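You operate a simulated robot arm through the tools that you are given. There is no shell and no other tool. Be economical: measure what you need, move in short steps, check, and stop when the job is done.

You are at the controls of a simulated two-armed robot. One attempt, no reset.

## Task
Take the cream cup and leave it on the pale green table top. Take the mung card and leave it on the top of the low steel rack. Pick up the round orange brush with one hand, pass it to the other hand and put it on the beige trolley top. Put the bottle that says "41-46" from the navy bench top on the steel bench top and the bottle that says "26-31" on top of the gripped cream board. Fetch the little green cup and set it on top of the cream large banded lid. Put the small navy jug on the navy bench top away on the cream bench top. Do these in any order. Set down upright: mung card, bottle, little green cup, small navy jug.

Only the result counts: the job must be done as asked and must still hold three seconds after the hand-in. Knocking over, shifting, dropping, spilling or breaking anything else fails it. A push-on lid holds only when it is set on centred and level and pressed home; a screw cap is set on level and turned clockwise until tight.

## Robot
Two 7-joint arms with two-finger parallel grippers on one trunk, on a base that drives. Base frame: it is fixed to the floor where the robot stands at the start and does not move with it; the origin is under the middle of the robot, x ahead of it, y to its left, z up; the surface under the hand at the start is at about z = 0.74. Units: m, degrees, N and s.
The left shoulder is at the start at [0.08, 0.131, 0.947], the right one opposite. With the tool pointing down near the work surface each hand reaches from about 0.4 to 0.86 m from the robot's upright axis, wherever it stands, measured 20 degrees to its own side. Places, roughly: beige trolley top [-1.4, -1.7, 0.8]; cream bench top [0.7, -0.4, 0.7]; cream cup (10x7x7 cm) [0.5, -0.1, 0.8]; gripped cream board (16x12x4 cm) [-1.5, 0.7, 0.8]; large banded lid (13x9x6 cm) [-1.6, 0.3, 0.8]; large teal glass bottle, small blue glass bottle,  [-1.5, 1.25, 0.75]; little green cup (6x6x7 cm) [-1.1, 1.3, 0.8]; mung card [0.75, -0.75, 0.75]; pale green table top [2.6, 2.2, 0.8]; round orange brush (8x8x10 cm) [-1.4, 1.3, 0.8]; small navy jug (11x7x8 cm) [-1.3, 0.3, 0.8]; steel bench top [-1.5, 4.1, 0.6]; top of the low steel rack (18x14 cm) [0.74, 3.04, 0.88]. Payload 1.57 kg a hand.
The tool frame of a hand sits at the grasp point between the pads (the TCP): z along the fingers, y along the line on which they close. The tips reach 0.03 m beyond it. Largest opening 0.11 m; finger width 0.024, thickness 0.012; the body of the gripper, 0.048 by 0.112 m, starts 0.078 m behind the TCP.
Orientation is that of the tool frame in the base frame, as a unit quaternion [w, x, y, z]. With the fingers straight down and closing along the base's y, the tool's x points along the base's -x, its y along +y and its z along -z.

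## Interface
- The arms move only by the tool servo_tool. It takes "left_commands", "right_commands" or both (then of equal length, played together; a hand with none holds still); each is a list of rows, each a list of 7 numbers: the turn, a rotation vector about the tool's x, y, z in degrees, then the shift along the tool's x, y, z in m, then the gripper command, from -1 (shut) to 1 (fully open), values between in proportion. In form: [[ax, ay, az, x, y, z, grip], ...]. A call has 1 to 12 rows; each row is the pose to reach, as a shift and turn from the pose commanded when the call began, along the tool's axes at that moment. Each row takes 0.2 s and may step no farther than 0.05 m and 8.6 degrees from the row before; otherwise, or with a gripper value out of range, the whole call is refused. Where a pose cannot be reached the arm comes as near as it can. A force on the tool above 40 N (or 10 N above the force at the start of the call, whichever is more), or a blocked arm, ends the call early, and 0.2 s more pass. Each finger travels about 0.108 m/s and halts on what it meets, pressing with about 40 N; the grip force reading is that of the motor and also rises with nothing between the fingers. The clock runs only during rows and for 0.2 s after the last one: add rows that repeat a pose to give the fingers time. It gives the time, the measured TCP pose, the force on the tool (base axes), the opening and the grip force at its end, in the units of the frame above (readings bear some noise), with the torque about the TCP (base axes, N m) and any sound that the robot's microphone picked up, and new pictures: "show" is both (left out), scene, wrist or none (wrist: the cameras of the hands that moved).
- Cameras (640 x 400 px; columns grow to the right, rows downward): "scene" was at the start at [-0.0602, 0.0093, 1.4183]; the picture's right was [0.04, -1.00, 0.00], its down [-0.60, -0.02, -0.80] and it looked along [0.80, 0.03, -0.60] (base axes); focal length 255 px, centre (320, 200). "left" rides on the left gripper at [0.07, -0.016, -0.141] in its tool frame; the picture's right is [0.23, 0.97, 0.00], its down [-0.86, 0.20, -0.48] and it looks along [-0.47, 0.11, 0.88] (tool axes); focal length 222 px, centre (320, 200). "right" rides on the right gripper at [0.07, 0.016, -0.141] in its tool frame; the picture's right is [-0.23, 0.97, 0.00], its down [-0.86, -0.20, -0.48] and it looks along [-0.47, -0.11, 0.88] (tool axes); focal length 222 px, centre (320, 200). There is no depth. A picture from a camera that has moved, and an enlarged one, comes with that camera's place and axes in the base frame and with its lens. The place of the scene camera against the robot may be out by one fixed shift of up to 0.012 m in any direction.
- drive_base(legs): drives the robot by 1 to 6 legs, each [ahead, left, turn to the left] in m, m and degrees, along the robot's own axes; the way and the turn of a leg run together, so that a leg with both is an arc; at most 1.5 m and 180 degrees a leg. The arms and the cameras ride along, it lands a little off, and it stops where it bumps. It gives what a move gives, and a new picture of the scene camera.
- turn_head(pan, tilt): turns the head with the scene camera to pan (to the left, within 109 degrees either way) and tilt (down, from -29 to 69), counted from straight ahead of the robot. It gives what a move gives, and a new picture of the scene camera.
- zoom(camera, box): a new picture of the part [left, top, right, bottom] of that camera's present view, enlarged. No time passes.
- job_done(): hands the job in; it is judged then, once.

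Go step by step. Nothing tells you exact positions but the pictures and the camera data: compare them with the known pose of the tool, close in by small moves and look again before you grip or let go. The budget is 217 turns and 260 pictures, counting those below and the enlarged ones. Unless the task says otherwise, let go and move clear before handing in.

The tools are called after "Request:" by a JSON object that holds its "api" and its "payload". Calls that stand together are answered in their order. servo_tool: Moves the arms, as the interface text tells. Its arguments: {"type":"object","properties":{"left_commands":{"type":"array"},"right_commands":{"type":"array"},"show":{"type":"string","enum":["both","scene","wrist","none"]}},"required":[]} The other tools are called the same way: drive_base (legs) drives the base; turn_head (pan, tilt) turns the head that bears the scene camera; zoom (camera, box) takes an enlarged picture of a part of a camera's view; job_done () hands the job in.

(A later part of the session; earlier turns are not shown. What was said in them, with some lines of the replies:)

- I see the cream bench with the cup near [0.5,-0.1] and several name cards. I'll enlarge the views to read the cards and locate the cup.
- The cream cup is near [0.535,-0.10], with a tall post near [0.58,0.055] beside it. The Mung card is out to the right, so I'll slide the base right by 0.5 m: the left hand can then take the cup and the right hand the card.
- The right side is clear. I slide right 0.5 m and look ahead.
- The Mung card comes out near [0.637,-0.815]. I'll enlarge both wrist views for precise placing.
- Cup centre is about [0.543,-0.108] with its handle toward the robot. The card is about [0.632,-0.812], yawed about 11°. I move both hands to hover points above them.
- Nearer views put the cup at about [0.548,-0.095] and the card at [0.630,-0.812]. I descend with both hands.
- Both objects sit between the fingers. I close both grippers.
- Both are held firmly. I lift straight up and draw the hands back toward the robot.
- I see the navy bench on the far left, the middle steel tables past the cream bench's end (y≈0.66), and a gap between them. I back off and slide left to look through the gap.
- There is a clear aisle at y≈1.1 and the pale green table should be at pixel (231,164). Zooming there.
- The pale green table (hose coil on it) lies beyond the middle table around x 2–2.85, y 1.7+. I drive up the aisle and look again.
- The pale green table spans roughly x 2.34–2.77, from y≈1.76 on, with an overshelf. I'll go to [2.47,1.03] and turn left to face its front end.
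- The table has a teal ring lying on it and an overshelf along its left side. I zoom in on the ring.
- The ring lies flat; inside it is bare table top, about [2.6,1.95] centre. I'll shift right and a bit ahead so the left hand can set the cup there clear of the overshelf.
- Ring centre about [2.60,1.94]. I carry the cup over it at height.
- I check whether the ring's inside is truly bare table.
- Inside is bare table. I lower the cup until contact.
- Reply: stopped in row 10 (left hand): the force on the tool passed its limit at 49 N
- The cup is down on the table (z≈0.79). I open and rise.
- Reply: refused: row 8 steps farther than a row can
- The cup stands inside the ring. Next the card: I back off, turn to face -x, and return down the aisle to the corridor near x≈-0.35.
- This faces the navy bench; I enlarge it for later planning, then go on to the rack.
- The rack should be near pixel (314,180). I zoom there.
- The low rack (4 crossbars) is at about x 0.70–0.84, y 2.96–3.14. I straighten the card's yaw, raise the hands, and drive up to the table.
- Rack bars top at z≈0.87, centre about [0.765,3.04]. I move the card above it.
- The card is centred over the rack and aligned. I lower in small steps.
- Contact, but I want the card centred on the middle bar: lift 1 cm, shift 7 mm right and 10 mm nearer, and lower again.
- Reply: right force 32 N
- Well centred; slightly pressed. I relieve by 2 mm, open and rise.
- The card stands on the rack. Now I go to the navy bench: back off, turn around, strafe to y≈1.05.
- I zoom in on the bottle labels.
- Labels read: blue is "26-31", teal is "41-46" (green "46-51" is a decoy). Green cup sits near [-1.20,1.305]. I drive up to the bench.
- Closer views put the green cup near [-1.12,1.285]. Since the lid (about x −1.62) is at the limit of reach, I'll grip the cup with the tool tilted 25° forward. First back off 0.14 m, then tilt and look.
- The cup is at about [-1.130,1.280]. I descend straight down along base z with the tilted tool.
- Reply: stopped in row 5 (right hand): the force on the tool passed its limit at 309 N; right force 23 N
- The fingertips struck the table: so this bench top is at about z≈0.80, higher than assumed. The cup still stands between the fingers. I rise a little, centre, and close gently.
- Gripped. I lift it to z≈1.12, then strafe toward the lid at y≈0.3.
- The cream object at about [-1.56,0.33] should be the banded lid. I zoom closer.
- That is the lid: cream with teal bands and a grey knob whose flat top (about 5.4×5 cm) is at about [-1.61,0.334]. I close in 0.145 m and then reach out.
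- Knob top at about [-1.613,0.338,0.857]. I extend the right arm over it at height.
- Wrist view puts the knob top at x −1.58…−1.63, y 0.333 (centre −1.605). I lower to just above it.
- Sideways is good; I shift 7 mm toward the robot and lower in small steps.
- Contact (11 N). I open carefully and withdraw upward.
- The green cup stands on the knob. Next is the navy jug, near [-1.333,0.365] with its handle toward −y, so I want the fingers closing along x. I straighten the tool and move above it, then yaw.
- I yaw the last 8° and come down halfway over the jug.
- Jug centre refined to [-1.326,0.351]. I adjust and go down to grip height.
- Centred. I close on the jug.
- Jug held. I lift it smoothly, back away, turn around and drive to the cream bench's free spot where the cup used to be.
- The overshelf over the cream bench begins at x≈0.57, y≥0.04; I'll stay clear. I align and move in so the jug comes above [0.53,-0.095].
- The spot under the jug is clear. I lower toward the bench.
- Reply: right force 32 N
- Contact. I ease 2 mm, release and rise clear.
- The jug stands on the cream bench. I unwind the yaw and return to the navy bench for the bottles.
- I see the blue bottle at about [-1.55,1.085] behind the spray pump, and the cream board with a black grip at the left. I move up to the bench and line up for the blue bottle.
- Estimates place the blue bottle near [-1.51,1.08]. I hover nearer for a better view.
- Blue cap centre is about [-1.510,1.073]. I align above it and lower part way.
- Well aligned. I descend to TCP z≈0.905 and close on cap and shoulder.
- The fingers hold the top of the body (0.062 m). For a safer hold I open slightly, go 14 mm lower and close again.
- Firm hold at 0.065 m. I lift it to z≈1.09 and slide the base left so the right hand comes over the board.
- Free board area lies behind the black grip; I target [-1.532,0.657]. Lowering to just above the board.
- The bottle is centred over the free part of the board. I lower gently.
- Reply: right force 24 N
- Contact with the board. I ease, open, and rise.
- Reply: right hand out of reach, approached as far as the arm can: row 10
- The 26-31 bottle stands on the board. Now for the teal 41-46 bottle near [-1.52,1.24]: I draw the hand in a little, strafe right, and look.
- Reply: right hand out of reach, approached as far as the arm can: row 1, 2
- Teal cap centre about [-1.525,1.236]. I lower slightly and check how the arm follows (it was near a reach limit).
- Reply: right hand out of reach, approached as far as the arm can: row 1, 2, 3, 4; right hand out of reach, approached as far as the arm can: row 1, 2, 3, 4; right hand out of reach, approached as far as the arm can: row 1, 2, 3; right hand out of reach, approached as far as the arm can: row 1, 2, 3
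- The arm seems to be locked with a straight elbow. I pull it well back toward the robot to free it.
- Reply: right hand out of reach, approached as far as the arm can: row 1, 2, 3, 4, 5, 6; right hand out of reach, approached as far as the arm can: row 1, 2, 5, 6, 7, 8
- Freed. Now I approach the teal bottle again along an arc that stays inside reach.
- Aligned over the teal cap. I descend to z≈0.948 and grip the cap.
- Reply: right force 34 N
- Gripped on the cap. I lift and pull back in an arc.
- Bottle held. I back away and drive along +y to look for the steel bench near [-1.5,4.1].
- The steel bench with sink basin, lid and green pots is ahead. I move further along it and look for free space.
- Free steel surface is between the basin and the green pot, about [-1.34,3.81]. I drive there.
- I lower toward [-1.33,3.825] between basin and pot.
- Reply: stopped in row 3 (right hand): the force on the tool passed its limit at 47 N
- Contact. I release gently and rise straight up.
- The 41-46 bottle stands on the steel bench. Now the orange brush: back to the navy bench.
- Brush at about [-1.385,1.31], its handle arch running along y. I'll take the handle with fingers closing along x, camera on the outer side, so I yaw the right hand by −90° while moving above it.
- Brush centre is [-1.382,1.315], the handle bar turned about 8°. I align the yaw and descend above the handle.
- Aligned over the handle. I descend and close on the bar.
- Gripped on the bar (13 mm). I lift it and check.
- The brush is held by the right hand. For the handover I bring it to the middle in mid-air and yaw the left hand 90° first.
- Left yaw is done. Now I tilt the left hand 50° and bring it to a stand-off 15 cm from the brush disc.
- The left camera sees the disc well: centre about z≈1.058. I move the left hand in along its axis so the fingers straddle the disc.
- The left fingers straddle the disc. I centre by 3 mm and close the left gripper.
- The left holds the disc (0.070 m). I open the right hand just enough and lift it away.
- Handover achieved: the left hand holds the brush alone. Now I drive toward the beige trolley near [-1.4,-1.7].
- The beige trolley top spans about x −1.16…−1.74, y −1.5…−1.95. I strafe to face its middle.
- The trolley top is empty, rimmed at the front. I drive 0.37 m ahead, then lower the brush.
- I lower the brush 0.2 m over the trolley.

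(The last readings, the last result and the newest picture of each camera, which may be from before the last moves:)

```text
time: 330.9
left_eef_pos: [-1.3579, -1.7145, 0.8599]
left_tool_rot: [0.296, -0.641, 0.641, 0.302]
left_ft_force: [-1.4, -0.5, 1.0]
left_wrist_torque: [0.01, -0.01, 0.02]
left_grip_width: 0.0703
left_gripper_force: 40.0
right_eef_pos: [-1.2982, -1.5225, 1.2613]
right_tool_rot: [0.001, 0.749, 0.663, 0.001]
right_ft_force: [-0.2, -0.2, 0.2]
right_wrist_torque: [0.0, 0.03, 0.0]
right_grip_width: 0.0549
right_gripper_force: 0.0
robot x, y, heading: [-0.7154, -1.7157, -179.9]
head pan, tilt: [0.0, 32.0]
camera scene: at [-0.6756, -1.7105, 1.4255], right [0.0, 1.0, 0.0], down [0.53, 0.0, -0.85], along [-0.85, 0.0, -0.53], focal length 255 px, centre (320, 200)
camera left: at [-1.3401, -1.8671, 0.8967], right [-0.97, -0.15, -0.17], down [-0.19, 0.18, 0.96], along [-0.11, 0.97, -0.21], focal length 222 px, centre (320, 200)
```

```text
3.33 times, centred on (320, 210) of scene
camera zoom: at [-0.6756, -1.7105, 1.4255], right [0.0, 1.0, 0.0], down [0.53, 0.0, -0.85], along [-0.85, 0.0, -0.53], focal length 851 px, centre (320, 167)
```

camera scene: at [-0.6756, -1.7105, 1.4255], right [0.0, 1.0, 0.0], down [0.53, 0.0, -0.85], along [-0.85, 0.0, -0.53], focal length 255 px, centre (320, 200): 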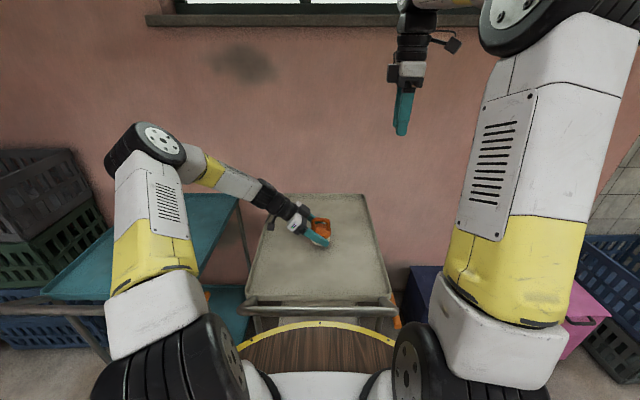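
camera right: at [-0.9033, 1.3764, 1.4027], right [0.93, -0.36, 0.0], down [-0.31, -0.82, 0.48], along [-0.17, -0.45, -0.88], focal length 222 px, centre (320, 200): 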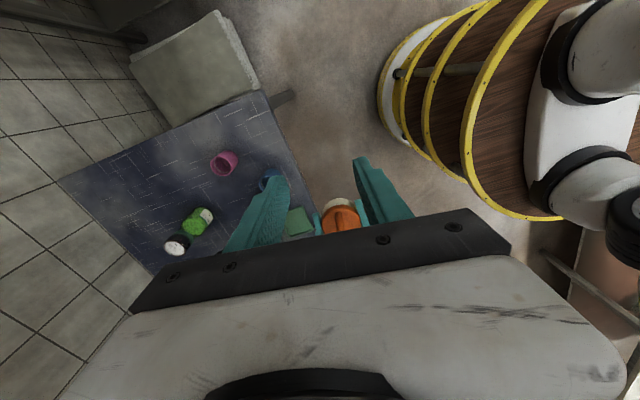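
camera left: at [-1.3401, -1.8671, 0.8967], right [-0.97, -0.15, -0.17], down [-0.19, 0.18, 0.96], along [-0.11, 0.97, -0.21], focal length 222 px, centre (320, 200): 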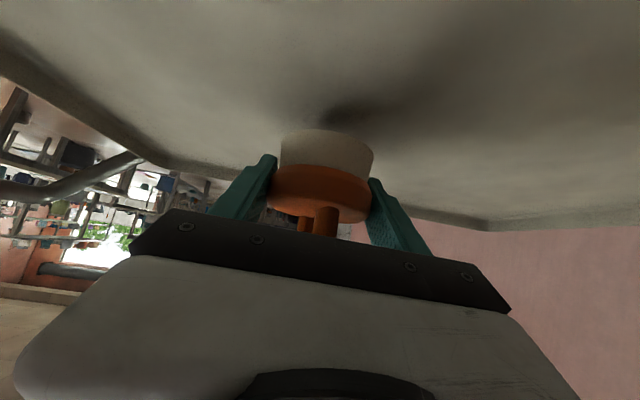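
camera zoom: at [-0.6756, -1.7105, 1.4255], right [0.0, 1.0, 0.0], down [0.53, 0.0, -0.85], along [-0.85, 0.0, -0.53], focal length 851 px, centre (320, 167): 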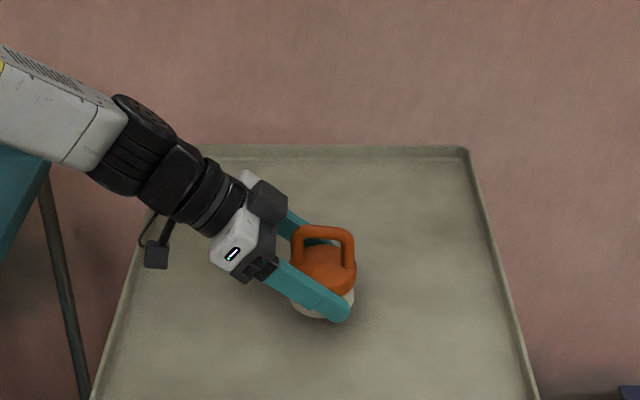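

Request:
{"api": "servo_tool", "payload": {"left_commands": [[0, 0, 0, 0.0077, 0, 0.0064, -1], [0, 0, 0, 0.0138, 0, 0.0116, -1], [0, 0, 0, 0.0184, 0, 0.0154, -1], [0, 0, 0, 0.0207, 0, 0.0174, -1], [0, 0, 0, 0.023, 0, 0.0193, -1], [0, 0, 0, 0.023, 0, 0.0193, -1]], "show": "wrist"}}

```text
time: 332.3
left_eef_pos: [-1.3577, -1.715, 0.8304]
left_tool_rot: [0.296, -0.64, 0.641, 0.302]
left_ft_force: [0.9, 0.2, -0.1]
left_wrist_torque: [-0.02, -0.01, -0.04]
left_grip_width: 0.0705
left_gripper_force: 39.8
right_eef_pos: [-1.2967, -1.5225, 1.2624]
right_tool_rot: [0.0, 0.749, 0.663, 0.001]
right_ft_force: [0.6, -0.4, -0.2]
right_wrist_torque: [-0.02, -0.01, 0.03]
right_grip_width: 0.0551
right_gripper_force: 0.0
robot x, y, heading: [-0.7183, -1.7147, -179.6]
head pan, tilt: [0.0, 32.0]
camera left: at [-1.3403, -1.8674, 0.8673], right [-0.97, -0.15, -0.17], down [-0.19, 0.18, 0.96], along [-0.11, 0.97, -0.21], focal length 222 px, centre (320, 200)
```

left: 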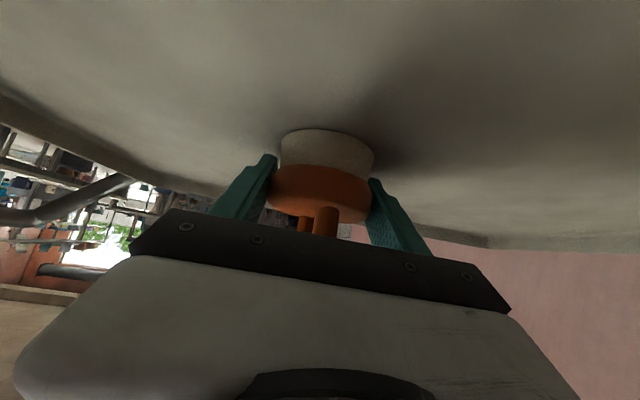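

Nearly touching; I continue in 2 mm steps.

Request:
{"api": "servo_tool", "payload": {"left_commands": [[0, 0, 0, 0.0023, 0, 0.0019, -1], [0, 0, 0, 0.0046, 0, 0.0039, -1], [0, 0, 0, 0.0061, 0, 0.0051, -1], [0, 0, 0, 0.0077, 0, 0.0064, -1], [0, 0, 0, 0.0077, 0, 0.0064, -1]], "show": "none"}}

```text
time: 333.0
left_eef_pos: [-1.3599, -1.7144, 0.8295]
left_tool_rot: [0.296, -0.639, 0.641, 0.305]
left_ft_force: [-0.5, -0.4, 6.2]
left_wrist_torque: [0.02, -0.17, -0.02]
left_grip_width: 0.0704
left_gripper_force: 39.9
right_eef_pos: [-1.297, -1.5235, 1.2614]
right_tool_rot: [0.0, 0.749, 0.663, 0.002]
right_ft_force: [0.3, 0.5, -0.7]
right_wrist_torque: [-0.02, 0.0, 0.02]
right_grip_width: 0.0549
right_gripper_force: 0.2
robot x, y, heading: [-0.7197, -1.7175, -179.8]
head pan, tilt: [0.0, 32.0]
stopped in row 3 (left hand): the force on the tool passed its limit at 45 N (the readings are from after the stop); the commanded pose is now the measured one
```

Contact. I open and withdraw along the tool axis.

Request:
{"api": "servo_tool", "payload": {"left_commands": [[0, 0, 0, 0, 0, 0, 0.3], [0, 0, 0, 0, 0, 0, 0.8], [0, 0, 0, 0, 0, 0, 1], [0, 0, 0, 0, 0, 0, 1], [0, 0, 0, 0, 0, -0.03, 1], [0, 0, 0, -0.01, 0, -0.07, 1], [0, 0, 0, -0.04, 0, -0.1, 1], [0, 0, 0, -0.075, 0, -0.13, 1], [0, 0, 0, -0.11, 0, -0.16, 1]], "show": "scene"}}

Request:
{"api": "zoom", "payload": {"camera": "scene", "box": [230, 150, 410, 270]}}

```text
time: 335.0
left_eef_pos: [-1.3553, -1.7679, 1.0178]
left_tool_rot: [0.297, -0.64, 0.641, 0.304]
left_ft_force: [0.6, -0.7, -1.0]
left_wrist_torque: [-0.01, -0.02, -0.02]
left_grip_width: 0.11
left_gripper_force: 0.0
right_eef_pos: [-1.299, -1.5239, 1.2607]
right_tool_rot: [0.0, 0.749, 0.663, 0.001]
right_ft_force: [-0.3, 0.1, 0.5]
right_wrist_torque: [0.02, -0.04, 0.02]
right_grip_width: 0.055
right_gripper_force: 0.1
robot x, y, heading: [-0.7198, -1.7194, -179.9]
head pan, tilt: [0.0, 32.0]
camera scene: at [-0.6758, -1.7107, 1.4255], right [0.0, 1.0, 0.0], down [0.53, 0.0, -0.85], along [-0.85, 0.0, -0.53], focal length 255 px, centre (320, 200)
```

scene: 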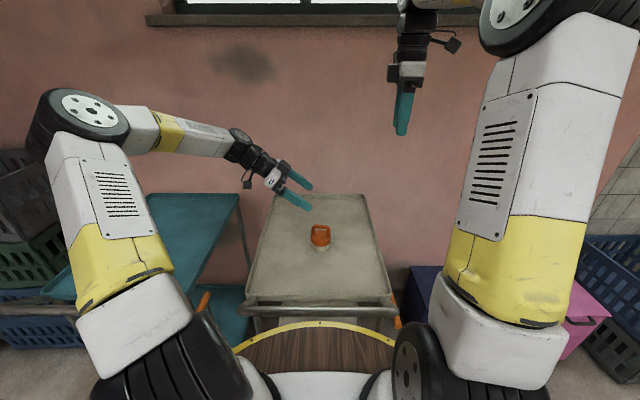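

```text
3.33 times, centred on (320, 210) of scene
camera zoom: at [-0.6758, -1.7107, 1.4255], right [0.0, 1.0, 0.0], down [0.53, 0.0, -0.85], along [-0.85, 0.0, -0.53], focal length 851 px, centre (320, 167)
```

zoom: 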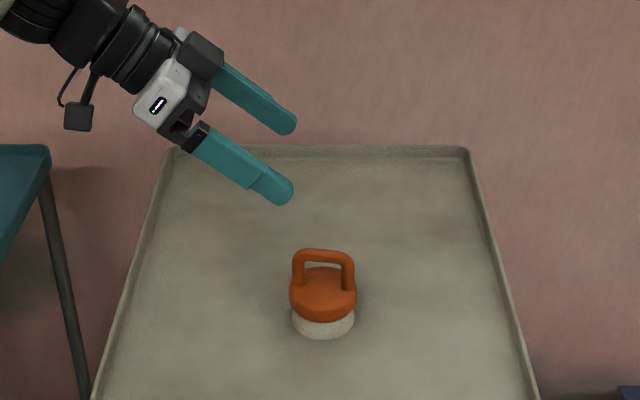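

The brush rests on the beige trolley, and every other item was seen standing in its place after release. I hand in.

Request:
{"api": "job_done", "payload": {}}

```text
The job is handed in.
```

I finished all seven moves and handed the job in. Each item was on its target surface when I last looked at it, but I didn't go back to look at all of them again before handing in.

| Item | Where it is now |
|---|---|
| Cream cup | Pale green table top, inside the teal ring lying there |
| Mung card | Upright on the bars of the low steel rack |
| Round orange brush | Beige trolley top, passed in mid-air from the right hand to the left |
| Bottle "41-46" | Upright on the steel bench top |
| Bottle "26-31" | Upright on the cream board, behind its black grip |
| Little green cup | Upright on the knob of the cream banded lid |
| Small navy jug | Upright on the cream bench top, where the cream cup had stood |

- **Hard contact:** while I was reaching for the green cup, the right fingertips hit the navy bench at about 309 N. Nothing in view had moved or fallen.
- **Shift on release:** the Mung card slid about 8 mm when I let go, but it still stands level on the bars.
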